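You operate a simulated robot arm through the tools that you are given. There is no shell and no other tool. Be economical: measure what you need, move in short steps, check, and stop when the job is done.

You are at the controls of a simulated robot arm. One attempt, no reset.

## Task
Push the cup bar home, shut the guard, reset, raise the lift to 15 cm, lock off.
Fine: blue button to reset, white button to raise, height by the dial.

It is judged by the outcome, as a careful person would: the job done as asked, and still so three seconds after it is handed in. It fails if anything else is knocked over, pushed out of place, dropped, spilled or broken.

## Robot
A 7-joint arm with a two-finger parallel gripper on a trunk, on a base that drives. Base frame: it is fixed to the floor where the robot stands at the start and does not move with it; the origin is under the middle of the robot, x ahead of it, y to its left, z up. Readings come in mm, degrees, newtons and seconds.
With the tool pointing down near the work surface it reaches from about 340 to 780 mm from the robot's upright axis, wherever it stands. Its first joint turns from -166.0 to 166.0 degrees. Places, roughly: black down button [-700, 1800, 700]; blue lift button [-700, 1600, 500]; cup bar [900, 200, 1000]; green suction cup [-750, 3250, 1000]; green tap lever [700, 200, 1000]; lift guard [800, 900, 1600]; lift switch [-700, 1800, 500]; lift table [1100, 800, 600]; number four valve [500, 200, 200]; number one valve [500, 500, 200]; number three valve [500, 300, 200]; number two valve [500, 400, 200]; orange lever [0, 1600, 600]; red prop [400, 1100, 200]; red suction cup [-1000, 3250, 1000]; red tap lever [600, 500, 1000]. Payload 3.91 kg.
The tool frame sits at the grasp point between the pads (the TCP): z along the fingers, y along the line on which they close. The tips reach 30 mm beyond it. Largest opening 110 mm; finger width 20, thickness 10; the body of the gripper, 48 by 112 mm, starts 55 mm behind the TCP.
Orientation is told as [roll, pitch, yaw] about the base's x, y, z axes, in that order, counted from this pose: with the fingers straight down and closing along the base's y, the tool's x points along the base's -x, its y along +y and its z along -z.

## Interface
- The arm moves only by the tool move_arm. Its argument "moves" is a list of rows, each an object (a shift or turn left out is 0, a gripper value left out holds the last) with "xyz": the shift along the tool's x, y, z in mm, a list of three; "turn": the turn, a rotation vector about the tool's x, y, z in degrees, a list of three; "hand": the opening, from 0 (shut) to 1 (fully open). In form: [{"xyz": [x, y, z], "turn": [wx, wy, wz], "hand": hand}, ...]. A call has 1 to 20 rows; each row shifts and turns the commanded pose from where the row before left it, along the tool's axes as they then stand. Rows are played at 5 a second. More than 50 mm and 8.6 degrees between two rows, or a gripper value outside its range, and nothing of the call is played. A pose out of reach is approached as far as the arm can. The call stops where the force on the tool passes 90 N (or 10 N more than at its start, if that is more) or the arm is blocked; 0.2 s more then pass. The fingers move at their own pace (about 153 mm/s each) and stop on an object; they squeeze with about 32 N. The grip force told is the motor's: it shows also when the fingers shut on nothing. Time passes only in rows, and 0.2 s behind the last, so rows that do not move let the fingers close. The reply holds the time, the measured pose of the TCP, the force on the tool along the base axes, the opening and the grip force, in the units named above and with some noise, with the torque about the TCP (base axes, N m) and any sound that the robot's microphone picked up, and new pictures: "pictures" is both (left out), scene, wrist or none.
- Cameras (640 x 400 px; columns grow to the right, rows downward): "scene" is now at [10.6, 99.4, 1588.5]; the picture's right is [0.26, -0.97, -0.00], its down [-0.64, -0.17, -0.75] and it looks along [0.73, 0.20, -0.66] (base axes); focal length 286 px, centre (320, 200). "wrist" rides on the gripper at [77, 7, -114] in the tool frame; the picture's right is [-0.09, 1.00, 0.00], its down [-0.80, -0.07, -0.60] and it looks along [-0.59, -0.05, 0.80] (tool axes); focal length 270 px, centre (320, 200). There is no depth. A picture from a camera that has moved, and an enlarged one, comes with that camera's place and axes in the base frame and with its lens. The place of the scene camera against the robot may be out by one fixed shift of up to 18 mm in any direction.
- raise_lower(by): slides the trunk up (or, below 0, down) by that many mm; the arm and the scene camera ride with it, the base frame stays. It gives what a move gives, with no picture.
- steer(legs): drives the robot by 1 to 6 legs, each [ahead, turn to the left] in mm and degrees, along the robot's own axes; the way and the turn of a leg run together, so that a leg with both is an arc; at most 1500 mm and 180 degrees a leg. The arm and the cameras ride along, it lands a little off, and it stops where it bumps. It gives what a move gives, and a new picture of the scene camera.
- turn_head(pan, tilt): turns the head with the scene camera to pan (to the left, within 155 degrees either way) and tilt (down, from -29 to 69), counted from straight ahead of the robot. It gives what a move gives, and a new picture of the scene camera.
- enlarge(camera, box): a new picture of the part [left, top, right, bottom] of that camera's present view, enlarged. It takes no simulated time.
- sign_off(): hands the job in; it is judged then, once.

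Go step by step. Nothing tells you exact positions but the pictures and the camera data: compare them with the known pose of the tool, close in by small moves and look again before you grip or let go. The budget is 120 turns and 260 pictures, counting those below and the enlarged ones. Unless the task says otherwise, let go and move clear before handing in, and close with one line.

The tools are called after "Request:" as a command line: name --argument value ..., lists and objects as JSON in quotes. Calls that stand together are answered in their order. move_arm: Moves the arm, as the interface text tells. Its arguments: {"type":"object","properties":{"moves":{"type":"array","items":{"type":"object","properties":{"xyz":{"type":"array","items":{"type":"number"}},"turn":{"type":"array","items":{"type":"number"}},"hand":{"type":"number"}}}},"pictures":{"type":"string","enum":["both","scene","wrist","none"]}},"required":["moves"]} The other tools are called the same way: raise_lower (by) slides the trunk up or down; steer (legs) drives the base; turn_head (pan, tilt) turns the head that bears the scene camera; enlarge (camera, box) takes an enlarged picture of a part of a camera's view; sign_off () hands the job in.

At the start:

```text
clock: 0.0
tcp_pos: [473.2, 145.6, 1207.0]
tool_rot: [0.1, 0.1, -3.8]
ft_force: [0.4, -1.6, 0.3]
moment: [0.11, 0.09, -0.01]
opening: 110.1
finger_force: 0.1
trunk travel left (down, up): [-575.0, 35.0]
robot x, y, heading: [2.7, -79.7, -2.8]
head pan, tilt: [18.0, 41.2]
```

scene: 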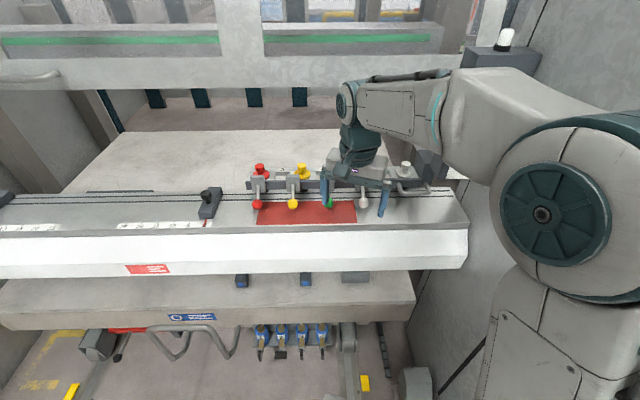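
wrist: 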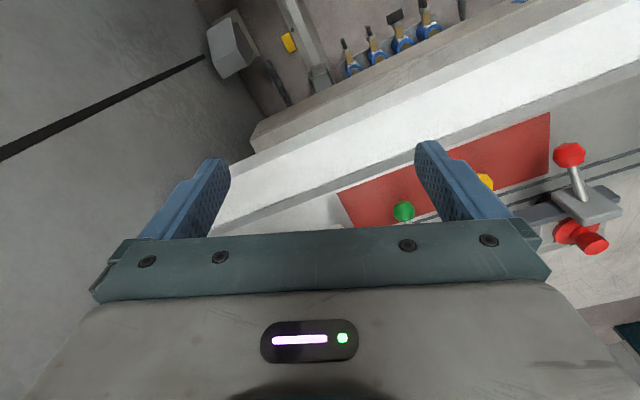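

I see a machine bench with a red panel, coloured tap levers and a guard frame above. First I'll look around to identify the cup bar, guard, lift panel and dial.

Request:
enlarge --camera "scene" --box '[180, 130, 480, 320]'

Request:
turn_head --pan 40 --tilt 15

Request:
turn_head --pan 110 --tilt 30

```text
2.11 times, centred on (330, 225) of scene
camera zoom: at [10.6, 99.4, 1588.5], right [0.26, -0.97, 0.0], down [-0.64, -0.17, -0.75], along [0.73, 0.2, -0.66], focal length 603 px, centre (299, 147)
```

zoom: 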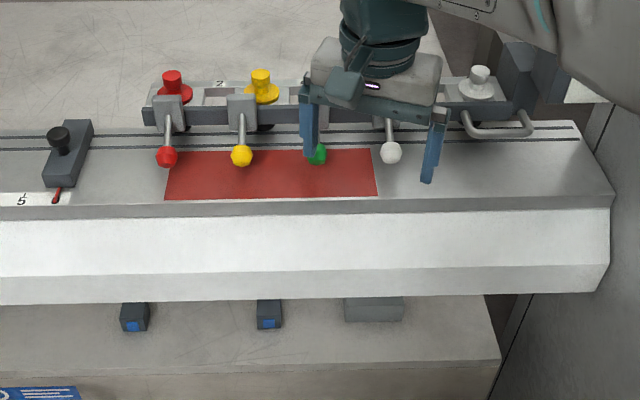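

```text
clock: 0.9
tcp_pos: [470.9, 147.0, 1208.0]
tool_rot: [0.0, 0.0, -3.6]
ft_force: [-0.9, -0.9, 0.0]
moment: [0.02, -0.01, -0.01]
opening: 110.0
finger_force: 0.1
trunk travel left (down, up): [-575.0, 35.0]
robot x, y, heading: [1.4, -76.2, -2.7]
head pan, tilt: [40.0, 15.0]
camera scene: at [0.4, 135.3, 1629.5], right [0.6, -0.8, 0.0], down [-0.21, -0.16, -0.97], along [0.77, 0.58, -0.26], focal length 286 px, centre (320, 200)
```

scene: 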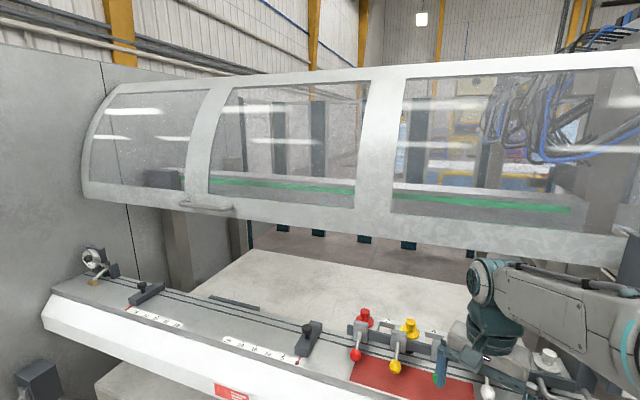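

```text
clock: 2.3
tcp_pos: [470.4, 147.9, 1208.0]
tool_rot: [-0.1, 0.0, -3.7]
ft_force: [0.0, -0.2, -0.2]
moment: [-0.01, 0.0, -0.01]
opening: 110.1
finger_force: 0.0
trunk travel left (down, up): [-575.0, 35.0]
robot x, y, heading: [4.7, -79.2, -2.8]
head pan, tilt: [110.0, 30.0]
camera scene: at [-99.8, 167.0, 1605.3], right [0.96, 0.29, 0.0], down [0.15, -0.48, -0.87], along [-0.25, 0.83, -0.5], focal length 286 px, centre (320, 200)
```

scene: 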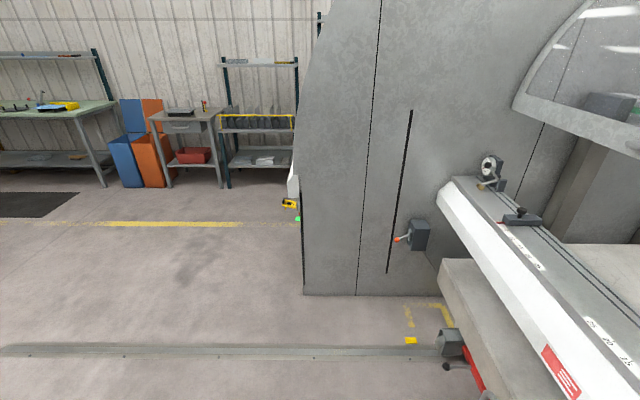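

The side panel has an orange lever; the lift buttons seem to be on its end face. I'll zoom in on these items.

Request:
enlarge --camera "scene" --box '[440, 130, 560, 230]'

Request:
enlarge --camera "scene" --box '[270, 90, 450, 290]'

Request:
turn_head --pan 0 --tilt 60

Request:
turn_head --pan 50 --tilt 50

```text
4.00 times, centred on (500, 180) of scene
camera zoom: at [-99.8, 167.0, 1605.3], right [0.96, 0.29, 0.0], down [0.15, -0.48, -0.87], along [-0.25, 0.83, -0.5], focal length 1146 px, centre (-400, 280)
```

zoom: 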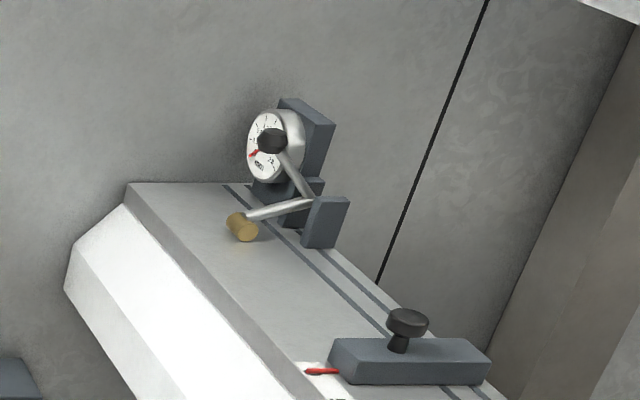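

```text
2.00 times, centred on (360, 190) of scene
camera zoom: at [-99.8, 167.0, 1605.3], right [0.96, 0.29, 0.0], down [0.15, -0.48, -0.87], along [-0.25, 0.83, -0.5], focal length 573 px, centre (240, 220)
```

zoom: 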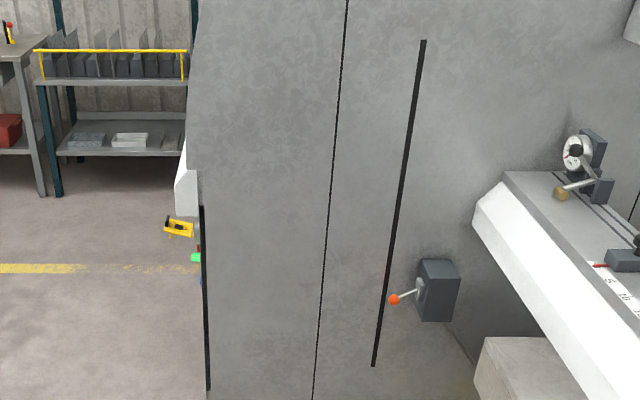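

```text
clock: 4.2
tcp_pos: [471.1, 148.4, 1207.4]
tool_rot: [-0.1, 0.0, -3.7]
ft_force: [-0.1, -0.3, 0.0]
moment: [0.02, -0.01, -0.01]
opening: 109.9
finger_force: 0.0
trunk travel left (down, up): [-575.0, 35.0]
robot x, y, heading: [5.2, -80.2, -3.1]
head pan, tilt: [0.0, 60.0]
camera scene: at [-6.7, 77.3, 1563.2], right [-0.05, -1.0, 0.0], down [-0.86, 0.04, -0.5], along [0.5, -0.03, -0.87], focal length 286 px, centre (320, 200)
```

scene: 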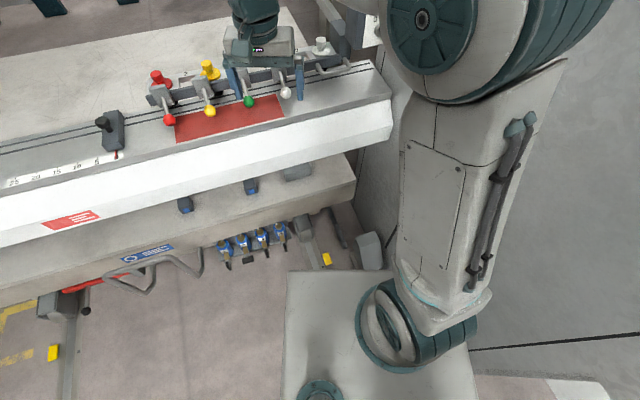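

```text
clock: 5.4
tcp_pos: [472.3, 146.9, 1208.0]
tool_rot: [-0.1, 0.0, -3.7]
ft_force: [-0.1, 0.1, 0.3]
moment: [-0.01, 0.01, 0.0]
opening: 110.2
finger_force: 0.1
trunk travel left (down, up): [-575.0, 35.0]
robot x, y, heading: [3.9, -82.9, -2.7]
head pan, tilt: [50.0, 50.0]
camera scene: at [-20.8, 137.0, 1575.7], right [0.73, -0.68, 0.0], down [-0.52, -0.56, -0.64], along [0.44, 0.47, -0.77], focal length 286 px, centre (320, 200)
```

scene: 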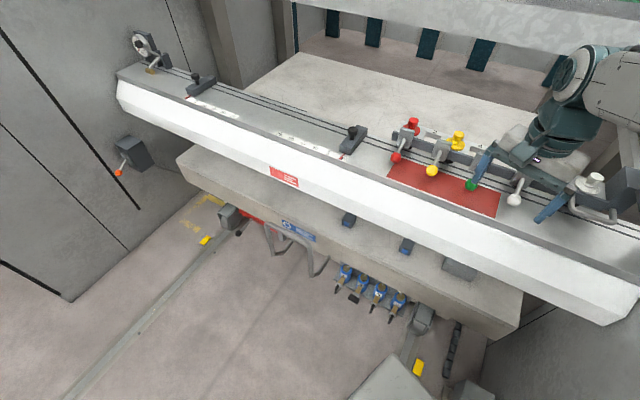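

The arm obscures the cup bar, so I shift the arm left and back and look at the bar itself.

Request:
move_arm --moves '[{"xyz": [30, 40, -10]}, {"xyz": [20, 45, -10]}, {"xyz": [10, 45, -10]}, {"xyz": [0, 45, 0]}, {"xyz": [0, 45, 0]}, {"xyz": [0, 45, 0]}, {"xyz": [0, 45, 0]}, {"xyz": [0, 45, 0]}]' --pictures "none"

Request:
turn_head --pan 5 --tilt 40

Request:
enlarge --camera "scene" --box '[170, 80, 420, 240]'

```text
refused: row 1 steps farther than a row can; nothing moved
```

```text
clock: 6.5
tcp_pos: [471.7, 148.5, 1205.3]
tool_rot: [-0.1, 0.0, -3.7]
ft_force: [-0.3, -1.1, 0.0]
moment: [-0.05, 0.02, 0.02]
opening: 109.9
finger_force: 0.1
trunk travel left (down, up): [-575.0, 35.0]
robot x, y, heading: [3.8, -79.6, -3.1]
head pan, tilt: [5.0, 40.0]
camera scene: at [11.7, 83.9, 1589.9], right [0.04, -1.0, 0.0], down [-0.64, -0.02, -0.77], along [0.77, 0.03, -0.64], focal length 286 px, centre (320, 200)
```

scene: 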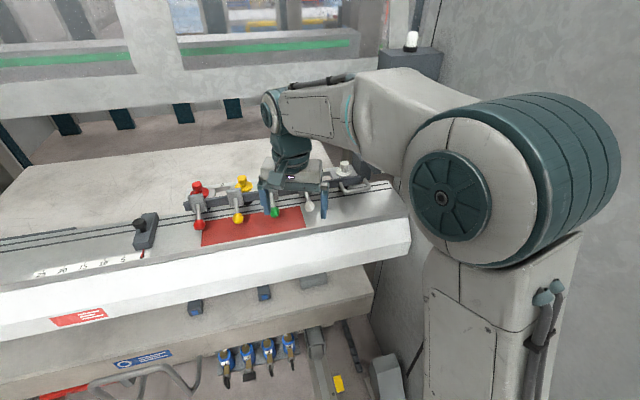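

```text
2.50 times, centred on (295, 160) of scene
camera zoom: at [11.7, 83.9, 1589.9], right [0.04, -1.0, 0.0], down [-0.64, -0.02, -0.77], along [0.77, 0.03, -0.64], focal length 716 px, centre (382, 300)
```

zoom: 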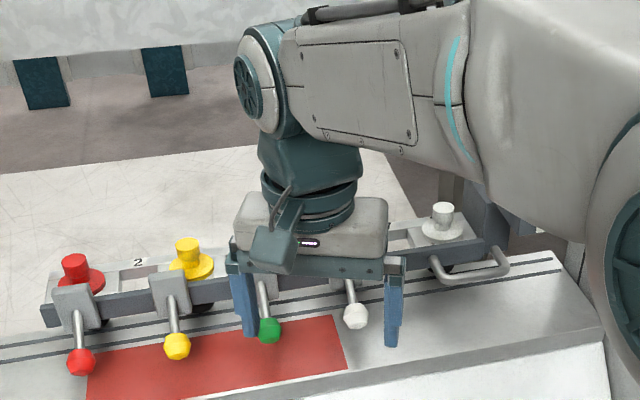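

Rows were too long; I retry with shorter ones.

Request:
move_arm --moves '[{"xyz": [25, 40, -10]}, {"xyz": [20, 40, -10]}, {"xyz": [10, 45, -10]}, {"xyz": [0, 48, 0]}, {"xyz": [0, 48, 0]}, {"xyz": [0, 48, 0]}, {"xyz": [0, 48, 0]}, {"xyz": [0, 48, 0]}, {"xyz": [0, 48, 0]}]' --pictures "scene"

Request:
enlarge --camera "scene" --box '[170, 80, 420, 240]'

```text
clock: 8.5
tcp_pos: [417.8, 490.4, 1220.9]
tool_rot: [-0.1, -0.1, -3.8]
ft_force: [0.1, 0.0, -0.2]
moment: [-0.02, 0.01, 0.01]
opening: 110.1
finger_force: 0.0
out of reach, approached as far as the arm can: row 8, 9
trunk travel left (down, up): [-575.0, 35.0]
robot x, y, heading: [4.9, -76.8, -3.0]
head pan, tilt: [5.0, 40.0]
camera scene: at [11.3, 84.9, 1589.9], right [0.04, -1.0, 0.0], down [-0.64, -0.02, -0.77], along [0.77, 0.03, -0.64], focal length 286 px, centre (320, 200)
```

scene: 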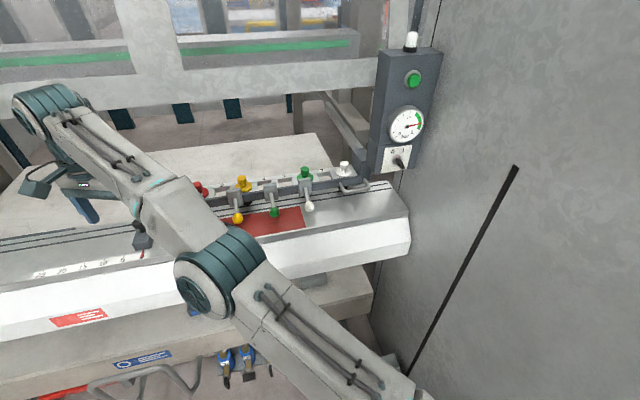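

```text
2.50 times, centred on (295, 160) of scene
camera zoom: at [11.3, 84.9, 1589.9], right [0.04, -1.0, 0.0], down [-0.64, -0.02, -0.77], along [0.77, 0.03, -0.64], focal length 716 px, centre (382, 300)
```

zoom: 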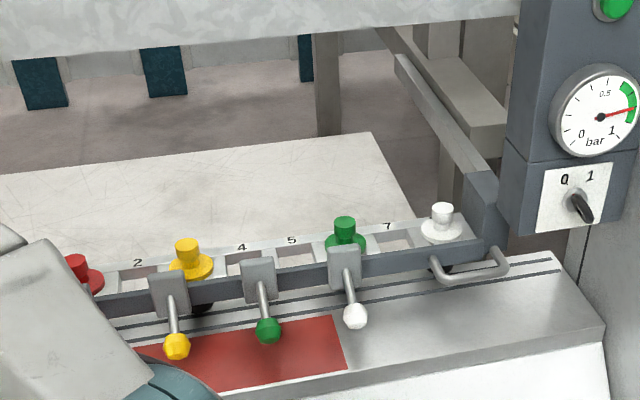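

The bar is a slide-in carriage on a rail at the machine's right end with a loop handle, and the machine is yawed about 16° to the left. I'll zoom in on the bracket and rail to judge its travel.

Request:
enlarge --camera "scene" --box '[290, 80, 410, 200]'

Request:
turn_head --pan 5 --tilt 15

Request:
turn_head --pan 0 --tilt 69

```text
3.33 times, centred on (350, 140) of scene
camera zoom: at [11.3, 84.9, 1589.9], right [0.04, -1.0, 0.0], down [-0.64, -0.02, -0.77], along [0.77, 0.03, -0.64], focal length 955 px, centre (220, 400)
```

zoom: 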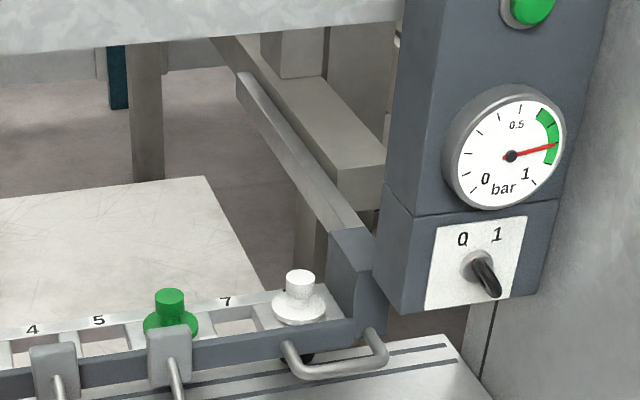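

```text
clock: 9.4
tcp_pos: [417.5, 489.7, 1221.8]
tool_rot: [-0.1, -0.1, -3.7]
ft_force: [0.5, -0.4, -0.1]
moment: [0.02, 0.0, -0.01]
opening: 110.2
finger_force: 0.0
trunk travel left (down, up): [-575.0, 35.0]
robot x, y, heading: [3.6, -80.5, -3.1]
head pan, tilt: [5.0, 15.0]
camera scene: at [19.9, 84.3, 1629.4], right [0.04, -1.0, 0.0], down [-0.26, -0.01, -0.97], along [0.97, 0.04, -0.26], focal length 286 px, centre (320, 200)
```

scene: 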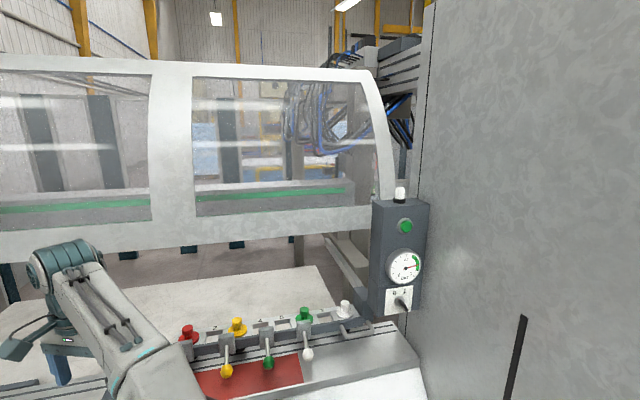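

```text
clock: 10.6
tcp_pos: [416.8, 489.0, 1220.4]
tool_rot: [-0.1, -0.1, -3.7]
ft_force: [-0.8, 0.1, -0.4]
moment: [0.01, -0.03, -0.03]
opening: 110.2
finger_force: 0.2
trunk travel left (down, up): [-575.0, 35.0]
robot x, y, heading: [-1.1, -75.2, -2.7]
head pan, tilt: [0.0, 68.8]
camera scene: at [-17.3, 78.4, 1553.8], right [-0.05, -1.0, 0.0], down [-0.93, 0.05, -0.36], along [0.36, -0.02, -0.93], focal length 286 px, centre (320, 200)
```

scene: 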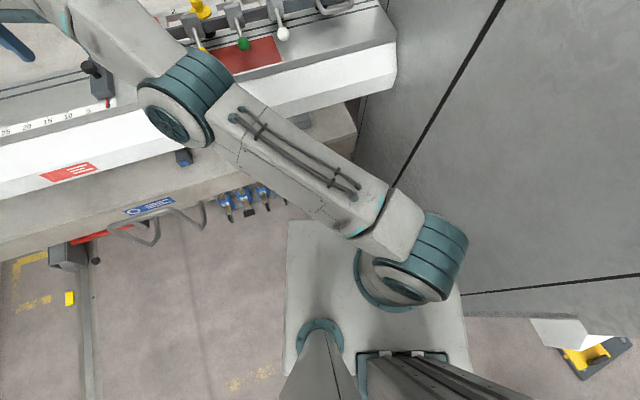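

I'll bring the arm back in front of the bar's right end and tilt the tool forward (about 50°) for pushing, with the fingers shut.

Request:
move_arm --moves '[{"xyz": [0, -48, 0], "hand": 0}, {"xyz": [0, -48, 0]}, {"xyz": [0, -48, 0]}, {"xyz": [0, -48, 0]}, {"xyz": [0, -48, 0]}, {"xyz": [0, -48, 0]}, {"xyz": [0, -48, 0]}, {"xyz": [0, -40, 0]}, {"turn": [0, -8, 0]}, {"turn": [0, -8, 0]}, {"turn": [0, -8, 0]}, {"turn": [0, -8, 0]}, {"turn": [0, -8, 0]}, {"turn": [0, -8, 0]}]' --pictures "wrist"

Request:
turn_head --pan 10 --tilt 45

```text
clock: 11.6
tcp_pos: [481.8, 420.8, 1256.7]
tool_rot: [-0.2, -0.1, -4.0]
ft_force: [0.2, 1.1, -0.3]
moment: [-0.01, -0.03, 0.03]
opening: 0.0
finger_force: 31.8
out of reach, approached as far as the arm can: row 1, 2, 3, 4
trunk travel left (down, up): [-575.0, 35.0]
robot x, y, heading: [2.2, -78.9, -3.0]
head pan, tilt: [0.0, 68.8]
stopped in row 5: the arm was blocked; the commanded pose is now the measured one
camera wrist: at [404.3, 432.8, 1370.9], right [0.16, 0.99, 0.0], down [0.79, -0.12, 0.6], along [0.59, -0.1, -0.8], focal length 270 px, centre (320, 200)
```

wrist: 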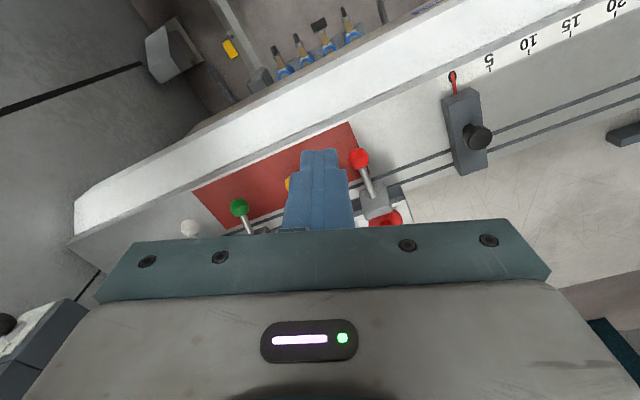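

```text
clock: 12.5
tcp_pos: [483.1, 421.4, 1254.9]
tool_rot: [0.0, -0.1, -3.9]
ft_force: [0.1, 0.5, -0.1]
moment: [0.01, -0.01, 0.0]
opening: 0.0
finger_force: 31.9
trunk travel left (down, up): [-575.0, 35.0]
robot x, y, heading: [1.5, -81.4, -3.2]
head pan, tilt: [10.0, 45.0]
camera scene: at [7.6, 91.3, 1582.6], right [0.12, -0.99, 0.0], down [-0.7, -0.09, -0.71], along [0.7, 0.09, -0.71], focal length 286 px, centre (320, 200)
```

scene: 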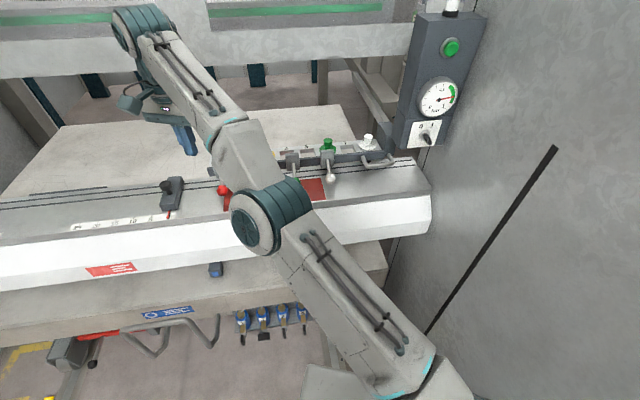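

The move was stopped early; the wrist may be touching the guard's lower rail. I'll back off toward the robot and lower, then go right.

Request:
move_arm --moves '[{"xyz": [15, -30, 25]}, {"xyz": [15, -30, 25]}, {"xyz": [10, -40, 20]}, {"xyz": [0, -48, 0]}, {"xyz": [0, -48, 0]}, {"xyz": [0, -48, 0]}, {"xyz": [0, -48, 0]}]' --pictures "scene"

```text
clock: 14.1
tcp_pos: [567.1, 280.2, 1259.9]
tool_rot: [0.3, -0.5, -4.2]
ft_force: [-0.3, 0.7, 1.4]
moment: [0.06, -0.05, 0.02]
opening: 0.0
finger_force: 32.0
out of reach, approached as far as the arm can: row 1, 2, 3, 4, 5, 6
trunk travel left (down, up): [-575.0, 35.0]
robot x, y, heading: [1.1, -79.4, -2.9]
head pan, tilt: [10.0, 45.0]
camera scene: at [6.4, 84.4, 1583.2], right [0.12, -0.99, 0.0], down [-0.7, -0.08, -0.71], along [0.7, 0.09, -0.71], focal length 286 px, centre (320, 200)
```

scene: 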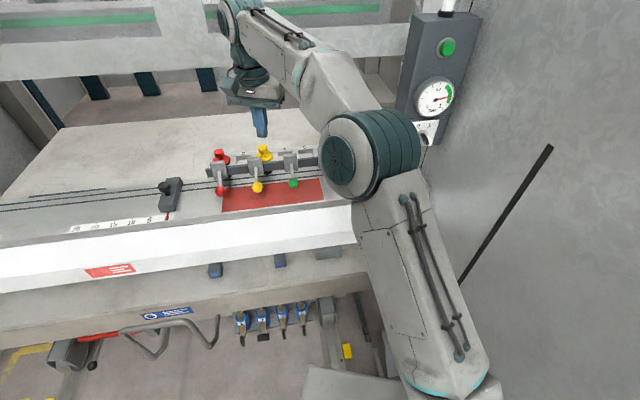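

The arm seems to lag behind its command; I let it settle and read again.

Request:
move_arm --moves '[{}, {}, {}, {}, {}]' --pictures "none"

```text
clock: 15.3
tcp_pos: [565.6, 286.5, 1257.1]
tool_rot: [-0.1, -0.1, -4.0]
ft_force: [0.1, 0.4, 0.1]
moment: [-0.01, -0.02, -0.02]
opening: 0.1
finger_force: 31.9
trunk travel left (down, up): [-575.0, 35.0]
robot x, y, heading: [5.1, -76.3, -2.8]
head pan, tilt: [10.0, 45.0]
```

Request:
move_arm --moves '[{"xyz": [0, 0, 30]}, {"xyz": [0, 0, 30]}, {"xyz": [0, 0, 30]}]' --pictures "none"

Request:
move_arm --moves '[{"xyz": [40, 0, 0]}, {"xyz": [40, 0, 0]}]' --pictures "none"

```text
clock: 16.1
tcp_pos: [565.9, 286.6, 1166.0]
tool_rot: [-0.1, -0.1, -4.0]
ft_force: [-0.5, 0.1, -0.4]
moment: [-0.01, 0.0, -0.01]
opening: 0.0
finger_force: 32.1
trunk travel left (down, up): [-575.0, 35.0]
robot x, y, heading: [2.9, -80.1, -2.7]
head pan, tilt: [10.0, 45.0]
```

```text
clock: 16.7
tcp_pos: [486.6, 293.8, 1166.9]
tool_rot: [-0.2, -0.1, -4.0]
ft_force: [-0.3, -0.1, 0.4]
moment: [-0.01, -0.01, 0.02]
opening: 0.0
finger_force: 32.1
trunk travel left (down, up): [-575.0, 35.0]
robot x, y, heading: [6.2, -77.8, -2.9]
head pan, tilt: [10.0, 45.0]
```

The arm obeys again. Now right to y≈30 and tilt forward.

Request:
move_arm --moves '[{"xyz": [0, -48, 0]}, {"xyz": [0, -48, 0]}, {"xyz": [0, -48, 0]}, {"xyz": [0, -48, 0]}, {"xyz": [0, -48, 0]}, {"xyz": [0, -20, 0]}, {"turn": [0, -8, 0]}, {"turn": [0, -8, 0]}, {"turn": [0, -8, 0]}, {"turn": [0, -8, 0]}, {"turn": [0, -8, 0]}, {"turn": [0, -8, 0]}]' --pictures "both"

```text
clock: 19.3
tcp_pos: [469.2, 33.2, 1167.9]
tool_rot: [0.0, -48.0, -3.8]
ft_force: [-0.4, -0.6, 0.3]
moment: [0.01, -0.02, 0.0]
opening: 0.0
finger_force: 32.2
trunk travel left (down, up): [-575.0, 35.0]
robot x, y, heading: [3.0, -78.2, -3.2]
head pan, tilt: [10.0, 45.0]
camera scene: at [7.5, 91.4, 1582.7], right [0.12, -0.99, 0.0], down [-0.7, -0.09, -0.71], along [0.7, 0.09, -0.71], focal length 286 px, centre (320, 200)
camera wrist: at [330.4, 49.5, 1187.9], right [0.13, 0.99, 0.06], down [0.09, -0.08, 0.99], along [0.99, -0.12, -0.1], focal length 270 px, centre (320, 200)
```

scene: 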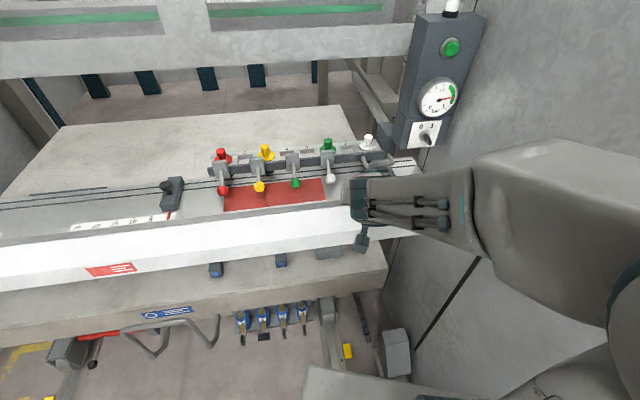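
wrist: 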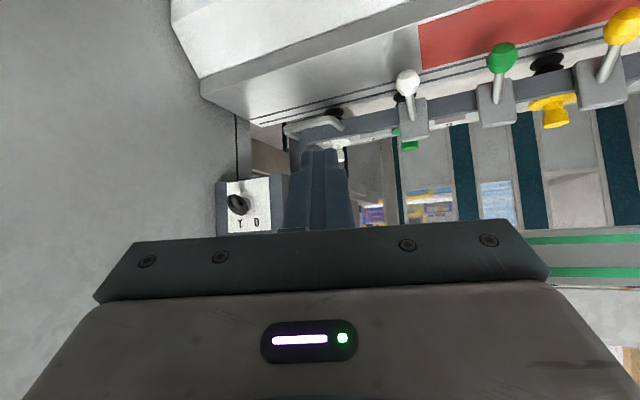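

I see the loop handle at roughly (760, 0, 1020). I zoom with both cameras to get its shape precisely.

Request:
enlarge --camera "wrist" --box '[210, 70, 430, 240]'

Request:
enlarge --camera "scene" --box '[310, 100, 440, 200]'

```text
2.35 times, centred on (320, 155) of wrist
camera zoom: at [330.4, 49.5, 1187.9], right [0.13, 0.99, 0.06], down [0.09, -0.08, 0.99], along [0.99, -0.12, -0.1], focal length 636 px, centre (320, 306)
```

zoom: 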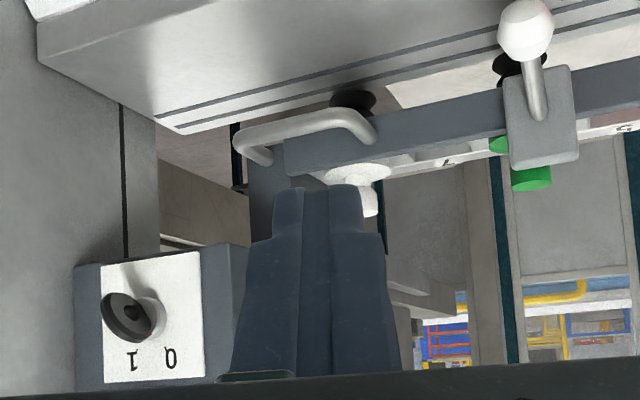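

```text
4.00 times, centred on (375, 150) of scene
camera zoom: at [7.5, 91.4, 1582.7], right [0.12, -0.99, 0.0], down [-0.7, -0.09, -0.71], along [0.7, 0.09, -0.71], focal length 1146 px, centre (100, 400)
```

zoom: 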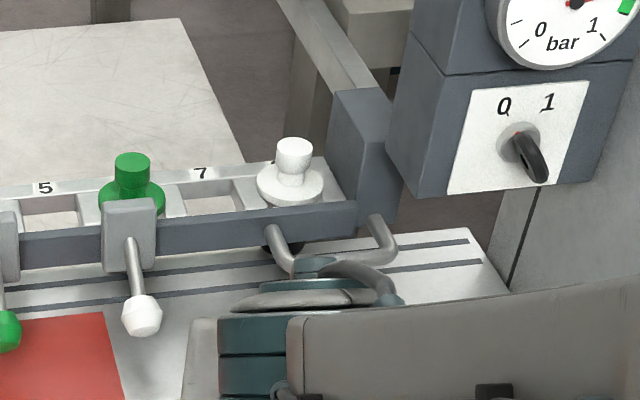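

The bar's front face above the loop handle is flat and free; I take the bar's right end as about (783, -20, 1031). I'll yaw the tool to align with the machine (+20°) and move closer to measure again.

Request:
move_arm --moves '[{"turn": [-5, 0, -4.5]}, {"turn": [-5, 0, -4.5]}, {"turn": [-5, 0, -4.5]}, {"xyz": [-27, 0, 30]}, {"xyz": [-27, 0, 30]}, {"xyz": [-17, 0, 19]}]' --pictures "wrist"

Request:
enlarge --camera "wrist" --box '[210, 40, 430, 240]'

```text
clock: 20.7
tcp_pos: [572.2, 62.4, 1168.0]
tool_rot: [-0.3, -48.0, 16.5]
ft_force: [-0.2, 0.2, -0.4]
moment: [-0.01, -0.02, -0.01]
opening: 0.0
finger_force: 31.7
trunk travel left (down, up): [-575.0, 35.0]
robot x, y, heading: [1.0, -76.3, -2.7]
head pan, tilt: [10.0, 45.0]
camera wrist: at [437.2, 30.0, 1186.9], right [-0.22, 0.97, 0.06], down [0.11, -0.04, 0.99], along [0.97, 0.23, -0.1], focal length 270 px, centre (320, 200)
```

wrist: 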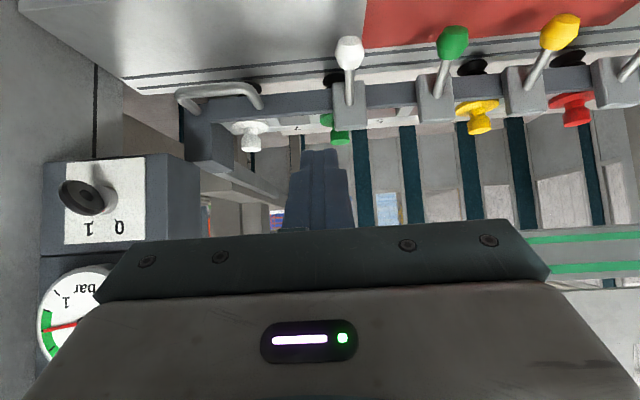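

```text
2.00 times, centred on (320, 140) of wrist
camera zoom: at [437.2, 30.0, 1186.9], right [-0.22, 0.97, 0.06], down [0.11, -0.04, 0.99], along [0.97, 0.23, -0.1], focal length 541 px, centre (320, 320)
```

zoom: 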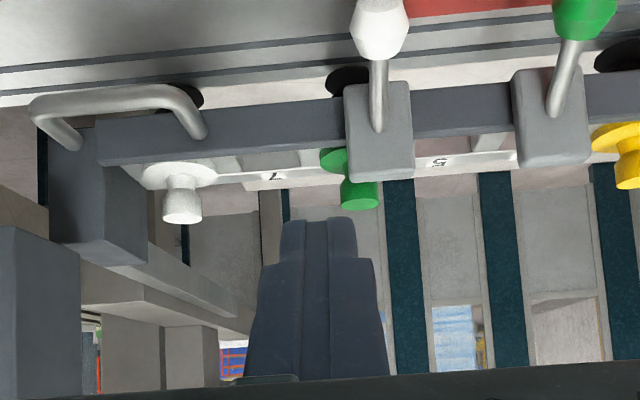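

The bar's face left of the handle leg is at about (835, 58, 1005). I approach to about 40 mm short of it with the closed tips.

Request:
move_arm --moves '[{"xyz": [-3, -12.5, 39]}, {"xyz": [-3, -12.5, 39]}, {"xyz": [-3, -12.5, 39]}, {"xyz": [-3, -12.5, 39]}, {"xyz": [-3, -12.5, 39]}, {"xyz": [-3, -12.5, 38]}]' --pictures "both"

```text
clock: 22.1
tcp_pos: [769.0, 44.1, 1026.1]
tool_rot: [-0.3, -48.1, 16.6]
ft_force: [0.9, 3.1, -0.3]
moment: [0.09, -0.06, 0.12]
opening: 0.0
finger_force: 31.6
trunk travel left (down, up): [-575.0, 35.0]
robot x, y, heading: [1.5, -78.9, -2.7]
head pan, tilt: [10.0, 45.0]
camera scene: at [7.7, 92.2, 1582.7], right [0.12, -0.99, 0.0], down [-0.7, -0.09, -0.71], along [0.7, 0.09, -0.71], focal length 286 px, centre (320, 200)
camera wrist: at [634.3, 11.5, 1046.7], right [-0.22, 0.97, 0.06], down [0.11, -0.04, 0.99], along [0.97, 0.23, -0.1], focal length 270 px, centre (320, 200)
```

scene: 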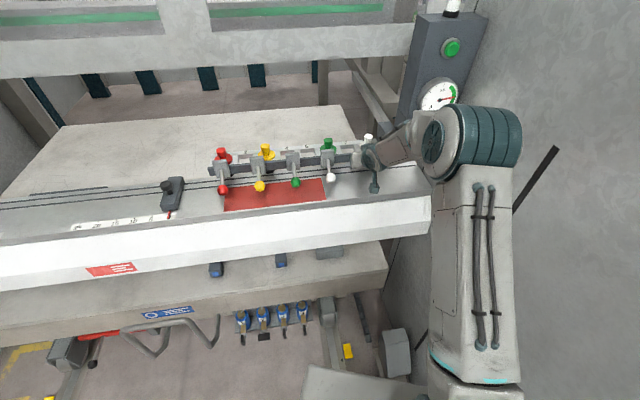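
wrist: 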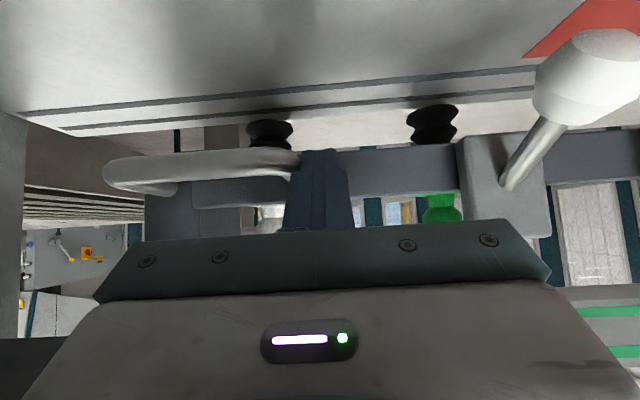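

The tips are level with the bar but near the handle's left leg. I nudge left, then push along the machine direction in small steps.

Request:
move_arm --moves '[{"xyz": [0, 14, 0]}, {"xyz": [-13, 0, 15]}, {"xyz": [-13, 0, 15]}, {"xyz": [-13, 0, 15]}, {"xyz": [-13, 0, 15]}]' --pictures "wrist"

```text
clock: 23.3
tcp_pos: [842.4, 78.8, 1024.4]
tool_rot: [-0.2, -47.9, 16.4]
ft_force: [-0.5, 0.4, -0.5]
moment: [0.0, -0.03, 0.04]
opening: 0.0
finger_force: 32.0
trunk travel left (down, up): [-575.0, 35.0]
robot x, y, heading: [1.3, -76.5, -2.9]
head pan, tilt: [10.0, 45.0]
camera wrist: at [707.3, 46.2, 1045.1], right [-0.22, 0.97, 0.06], down [0.11, -0.04, 0.99], along [0.97, 0.23, -0.1], focal length 270 px, centre (320, 200)
```

wrist: 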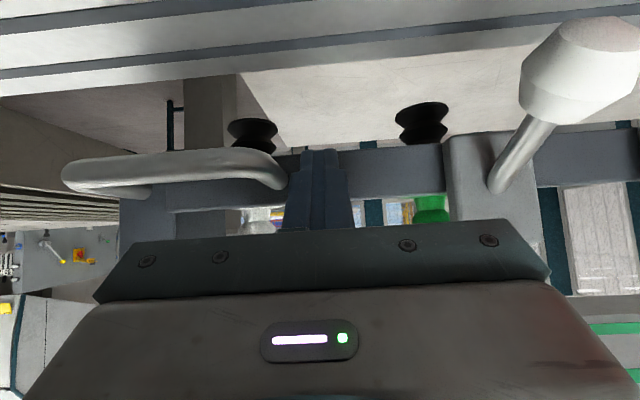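

Request:
move_arm --moves '[{"xyz": [-13, 0, 15]}, {"xyz": [-13, 0, 15]}, {"xyz": [-13, 0, 15]}, {"xyz": [-13, 0, 15]}]' --pictures "both"

```text
clock: 24.3
tcp_pos: [919.1, 102.9, 1024.7]
tool_rot: [-0.2, -47.9, 16.6]
ft_force: [0.1, 0.5, 0.1]
moment: [0.03, -0.04, -0.01]
opening: 0.0
finger_force: 32.4
trunk travel left (down, up): [-575.0, 35.0]
robot x, y, heading: [1.1, -80.5, -3.0]
head pan, tilt: [10.0, 45.0]
camera scene: at [8.7, 92.0, 1582.6], right [0.12, -0.99, 0.0], down [-0.7, -0.09, -0.71], along [0.7, 0.09, -0.71], focal length 286 px, centre (320, 200)
camera wrist: at [784.1, 70.5, 1044.0], right [-0.22, 0.97, 0.06], down [0.11, -0.04, 0.99], along [0.97, 0.23, -0.1], focal length 270 px, centre (320, 200)
```

scene: 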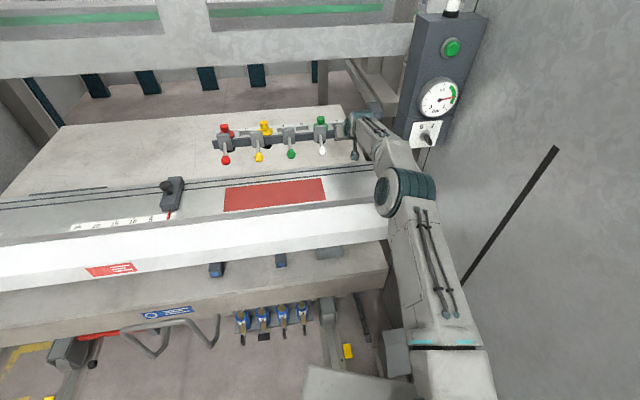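
wrist: 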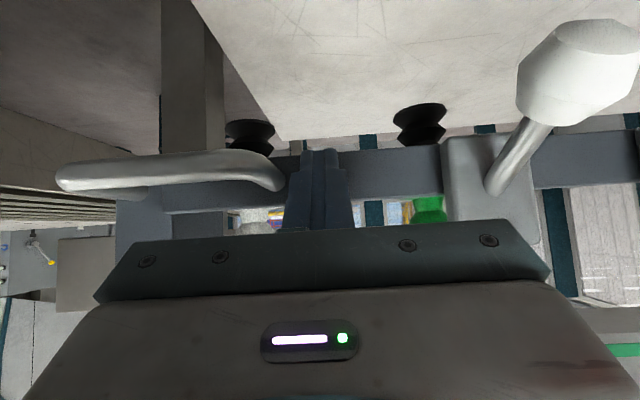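

The bar slides in smoothly. I continue.

Request:
move_arm --moves '[{"xyz": [-13, 0, 15]}, {"xyz": [-13, 0, 15]}, {"xyz": [-13, 0, 15]}, {"xyz": [-13, 0, 15]}, {"xyz": [-13, 0, 15]}]' --pictures "scene"

```text
clock: 25.5
tcp_pos: [929.7, 103.4, 1022.4]
tool_rot: [-0.2, -48.0, 16.4]
ft_force: [-0.2, 0.3, -0.3]
moment: [-0.01, -0.02, 0.02]
opening: 0.0
finger_force: 32.3
out of reach, approached as far as the arm can: row 1, 2, 3, 4, 5
trunk travel left (down, up): [-575.0, 35.0]
robot x, y, heading: [3.7, -81.6, -3.2]
head pan, tilt: [10.0, 45.0]
camera scene: at [7.7, 91.4, 1582.7], right [0.12, -0.99, 0.0], down [-0.7, -0.09, -0.71], along [0.7, 0.09, -0.71], focal length 286 px, centre (320, 200)
```

scene: 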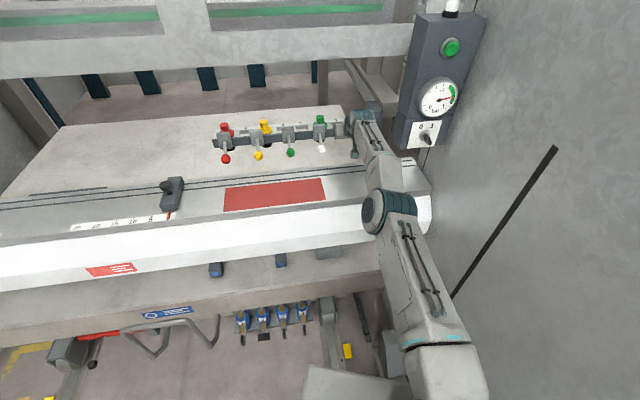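

The arm is at full reach, and the bar has moved about 120 mm without a stop. I'll retract, then align the base with the machine and come nearer, checking the floor first.

Request:
move_arm --moves '[{"xyz": [20, 0, -42]}, {"xyz": [20, 0, -42]}, {"xyz": [20, 0, -42]}, {"xyz": [30, 0, -38]}, {"xyz": [33, 0, -37]}, {"xyz": [33, 0, -37]}, {"xyz": [33, 0, -37]}, {"xyz": [33, 0, -37]}]' --pictures "none"

Request:
turn_head --pan 0 --tilt 69

Request:
turn_head --pan -40 --tilt 69

```text
clock: 27.3
tcp_pos: [563.9, -3.5, 1068.1]
tool_rot: [-0.3, -48.1, 16.4]
ft_force: [0.3, 0.1, 0.6]
moment: [-0.01, -0.02, 0.01]
opening: 0.0
finger_force: 32.1
trunk travel left (down, up): [-575.0, 35.0]
robot x, y, heading: [5.8, -80.9, -3.0]
head pan, tilt: [10.0, 45.0]
```

```text
clock: 28.2
tcp_pos: [564.8, -3.8, 1069.2]
tool_rot: [-0.2, -48.0, 16.4]
ft_force: [0.5, -0.6, 0.7]
moment: [0.0, -0.02, -0.04]
opening: 0.0
finger_force: 32.0
trunk travel left (down, up): [-575.0, 35.0]
robot x, y, heading: [3.5, -79.0, -3.0]
head pan, tilt: [0.0, 68.8]
camera scene: at [-17.0, 78.6, 1553.8], right [-0.05, -1.0, 0.0], down [-0.93, 0.05, -0.36], along [0.36, -0.02, -0.93], focal length 286 px, centre (320, 200)
```

scene: 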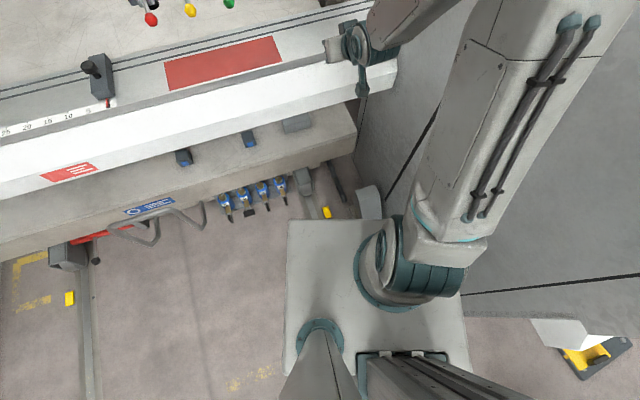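

```text
clock: 29.3
tcp_pos: [565.4, -3.1, 1068.2]
tool_rot: [-0.2, -48.1, 16.4]
ft_force: [-0.6, -0.4, -0.5]
moment: [0.0, 0.0, 0.0]
opening: 0.2
finger_force: 31.4
trunk travel left (down, up): [-575.0, 35.0]
robot x, y, heading: [5.6, -80.0, -2.8]
head pan, tilt: [-40.0, 68.8]
camera scene: at [-32.0, 43.3, 1553.8], right [-0.68, -0.73, 0.0], down [-0.68, 0.63, -0.36], along [0.27, -0.25, -0.93], focal length 286 px, centre (320, 200)
```

scene: 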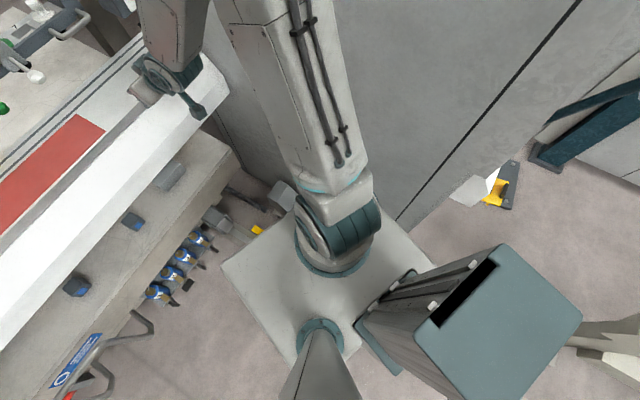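

The plate I see is the arm carriage on the trunk, and the base lies hidden under it; there is clearance ahead. I turn left 19° to align, then drive ahead 120 mm.

Request:
turn_head --pan 0 --tilt 50

Request:
steer --legs '[[0, 19], [120, 0]]'

```text
clock: 30.3
tcp_pos: [564.7, -3.2, 1067.9]
tool_rot: [-0.1, -48.1, 16.4]
ft_force: [0.6, 0.2, -0.2]
moment: [0.02, -0.03, 0.03]
opening: 0.0
finger_force: 31.7
trunk travel left (down, up): [-575.0, 35.0]
robot x, y, heading: [0.1, -78.0, -2.8]
head pan, tilt: [0.0, 50.0]
camera scene: at [3.9, 77.4, 1575.7], right [-0.05, -1.0, 0.0], down [-0.77, 0.04, -0.64], along [0.64, -0.03, -0.77], focal length 286 px, centre (320, 200)
```

scene: 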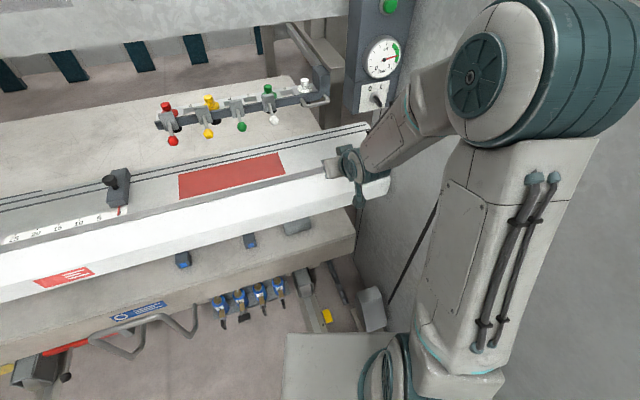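

```text
clock: 32.6
tcp_pos: [611.4, 194.7, 1067.9]
tool_rot: [-0.2, -48.1, 34.4]
ft_force: [-0.3, -0.3, 0.1]
moment: [0.01, -0.01, -0.01]
opening: 0.0
finger_force: 32.2
trunk travel left (down, up): [-575.0, 35.0]
robot x, y, heading: [102.7, -49.7, 14.7]
head pan, tilt: [0.0, 50.0]
stopped in leg 2: the robot was blocked; the commanded pose is now the measured one
camera scene: at [54.5, 101.5, 1575.8], right [0.25, -0.97, 0.0], down [-0.74, -0.19, -0.64], along [0.62, 0.16, -0.77], focal length 286 px, centre (320, 200)
```

scene: 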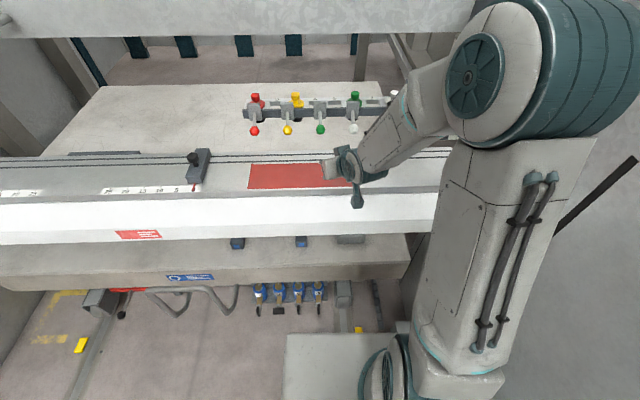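

The base stopped after about 105 mm against something fixed, which is enough. I re-align the tool, shift right, and come back to the bar's face.

Request:
move_arm --moves '[{"turn": [4.5, 0, 4]}, {"turn": [4.5, 0, 4]}, {"turn": [4.4, 0, 4]}, {"xyz": [0, -44, 0]}, {"xyz": [0, -44, 0]}, {"xyz": [0, -44, 0]}, {"xyz": [0, -46, 0]}, {"xyz": [-24, 0, 39]}, {"xyz": [-24, 0, 39]}, {"xyz": [-24, 0, 39]}, {"xyz": [-24, 0, 39]}]' --pictures "both"

```text
clock: 35.0
tcp_pos: [836.4, 75.2, 1035.3]
tool_rot: [-0.1, -48.1, 16.5]
ft_force: [0.2, 0.9, 0.0]
moment: [0.01, -0.02, -0.04]
opening: 0.0
finger_force: 32.0
trunk travel left (down, up): [-575.0, 35.0]
robot x, y, heading: [103.5, -51.7, 14.5]
head pan, tilt: [0.0, 50.0]
camera scene: at [56.8, 102.1, 1575.8], right [0.25, -0.97, 0.0], down [-0.74, -0.19, -0.64], along [0.62, 0.16, -0.77], focal length 286 px, centre (320, 200)
camera wrist: at [701.7, 44.1, 1054.8], right [-0.22, 0.97, 0.06], down [0.11, -0.04, 0.99], along [0.97, 0.23, -0.1], focal length 270 px, centre (320, 200)
```

scene: 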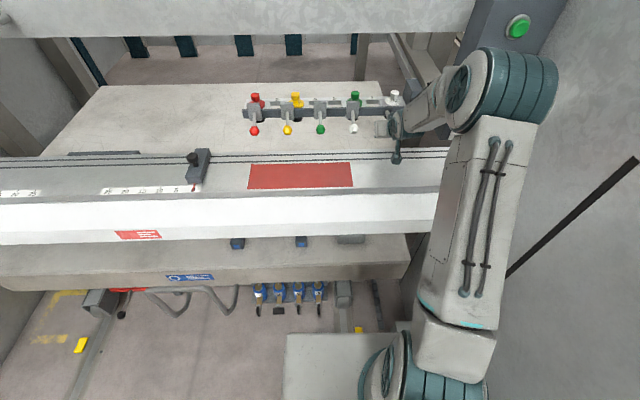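
wrist: 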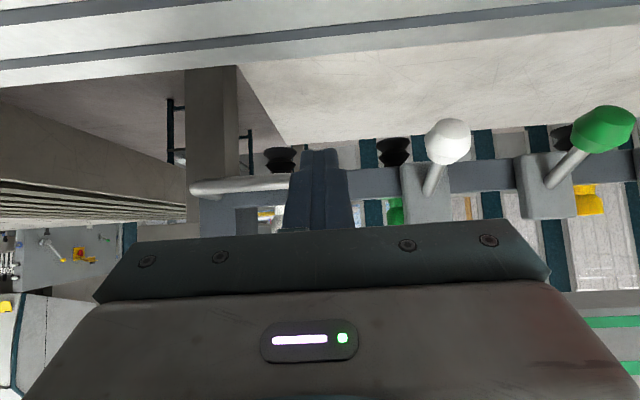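

Aligned with the bar again. I lower 10 mm and push on along the machine direction.

Request:
move_arm --moves '[{"xyz": [-6, 0, 22]}, {"xyz": [-13, 0, 15]}, {"xyz": [-13, 0, 15]}, {"xyz": [-13, 0, 15]}, {"xyz": [-13, 0, 15]}, {"xyz": [-13, 0, 15]}, {"xyz": [-13, 0, 15]}, {"xyz": [-13, 0, 15]}]' --pictures "wrist"

```text
clock: 36.8
tcp_pos: [990.7, 121.5, 1023.1]
tool_rot: [-0.2, -48.0, 16.4]
ft_force: [-0.5, -0.3, -0.2]
moment: [-0.01, 0.01, -0.02]
opening: 0.0
finger_force: 32.0
trunk travel left (down, up): [-575.0, 35.0]
robot x, y, heading: [98.9, -48.6, 14.6]
head pan, tilt: [0.0, 50.0]
camera wrist: at [854.6, 89.2, 1042.2], right [-0.22, 0.97, 0.06], down [0.11, -0.04, 0.99], along [0.97, 0.23, -0.1], focal length 270 px, centre (320, 200)
```

wrist: 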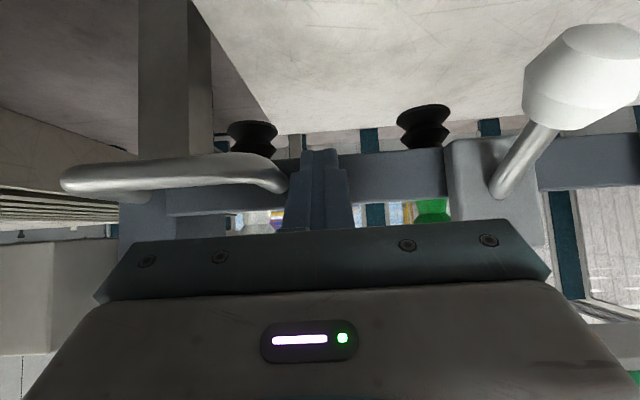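

Request:
move_arm --moves '[{"xyz": [-13, 0, 15]}, {"xyz": [-13, 0, 15]}, {"xyz": [-13, 0, 15]}, {"xyz": [-13, 0, 15]}]' --pictures "scene"

```text
clock: 37.8
tcp_pos: [1026.6, 131.5, 1020.9]
tool_rot: [-0.2, -48.0, 16.5]
ft_force: [0.3, 0.6, -0.8]
moment: [-0.01, 0.03, 0.0]
opening: 0.0
finger_force: 31.2
out of reach, approached as far as the arm can: row 3, 4
trunk travel left (down, up): [-575.0, 35.0]
robot x, y, heading: [104.1, -52.7, 14.5]
head pan, tilt: [0.0, 50.0]
camera scene: at [55.9, 101.8, 1575.7], right [0.25, -0.97, 0.0], down [-0.74, -0.19, -0.64], along [0.62, 0.16, -0.77], focal length 286 px, centre (320, 200)
```

scene: 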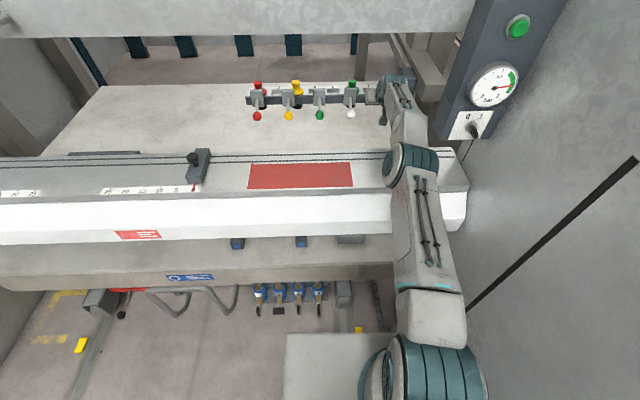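

Out of reach again with the bar still free; I tilt the tool flatter to gain reach and continue pushing.

Request:
move_arm --moves '[{"turn": [0, -8, 0]}, {"turn": [0, -8, 0]}, {"turn": [0, -8, 0]}, {"xyz": [-6, 0, 19]}, {"xyz": [-6, 0, 19]}, {"xyz": [-6, 0, 19]}, {"xyz": [-6, 0, 19]}]' --pictures "both"

```text
clock: 39.4
tcp_pos: [1056.0, 139.2, 1022.7]
tool_rot: [-0.6, -71.8, 17.0]
ft_force: [-55.5, -12.2, 11.5]
moment: [0.41, -0.29, 0.15]
opening: 0.0
finger_force: 31.4
out of reach, approached as far as the arm can: row 6, 7
trunk travel left (down, up): [-575.0, 35.0]
robot x, y, heading: [98.5, -50.7, 14.2]
head pan, tilt: [0.0, 50.0]
stopped in row 7: the force on the tool passed its limit (the readings are from after the stop); the commanded pose is now the measured one
camera scene: at [42.8, 99.1, 1576.0], right [0.25, -0.97, 0.0], down [-0.74, -0.19, -0.65], along [0.63, 0.16, -0.76], focal length 286 px, centre (320, 200)
camera wrist: at [924.6, 108.3, 985.9], right [-0.25, 0.96, 0.08], down [-0.28, -0.15, 0.95], along [0.92, 0.22, 0.31], focal length 270 px, centre (320, 200)
```

scene: 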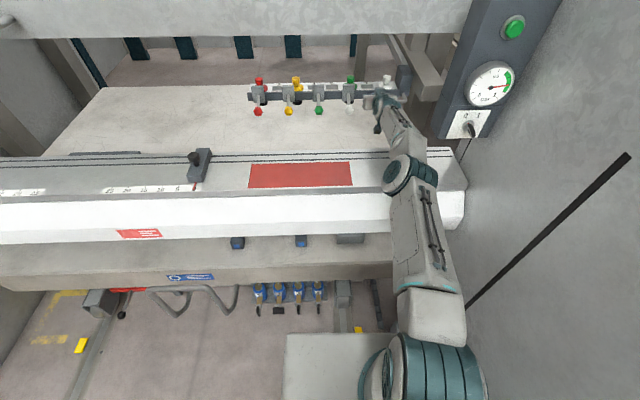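
wrist: 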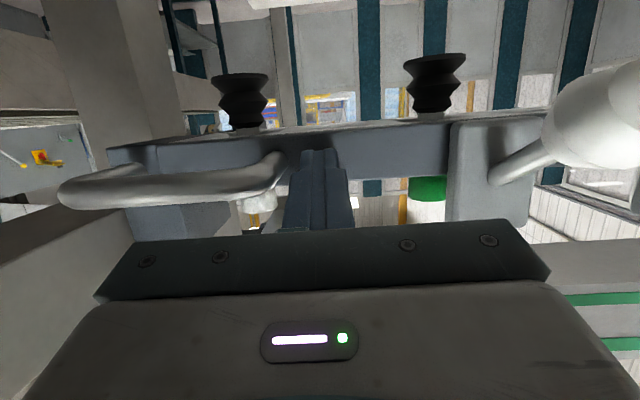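

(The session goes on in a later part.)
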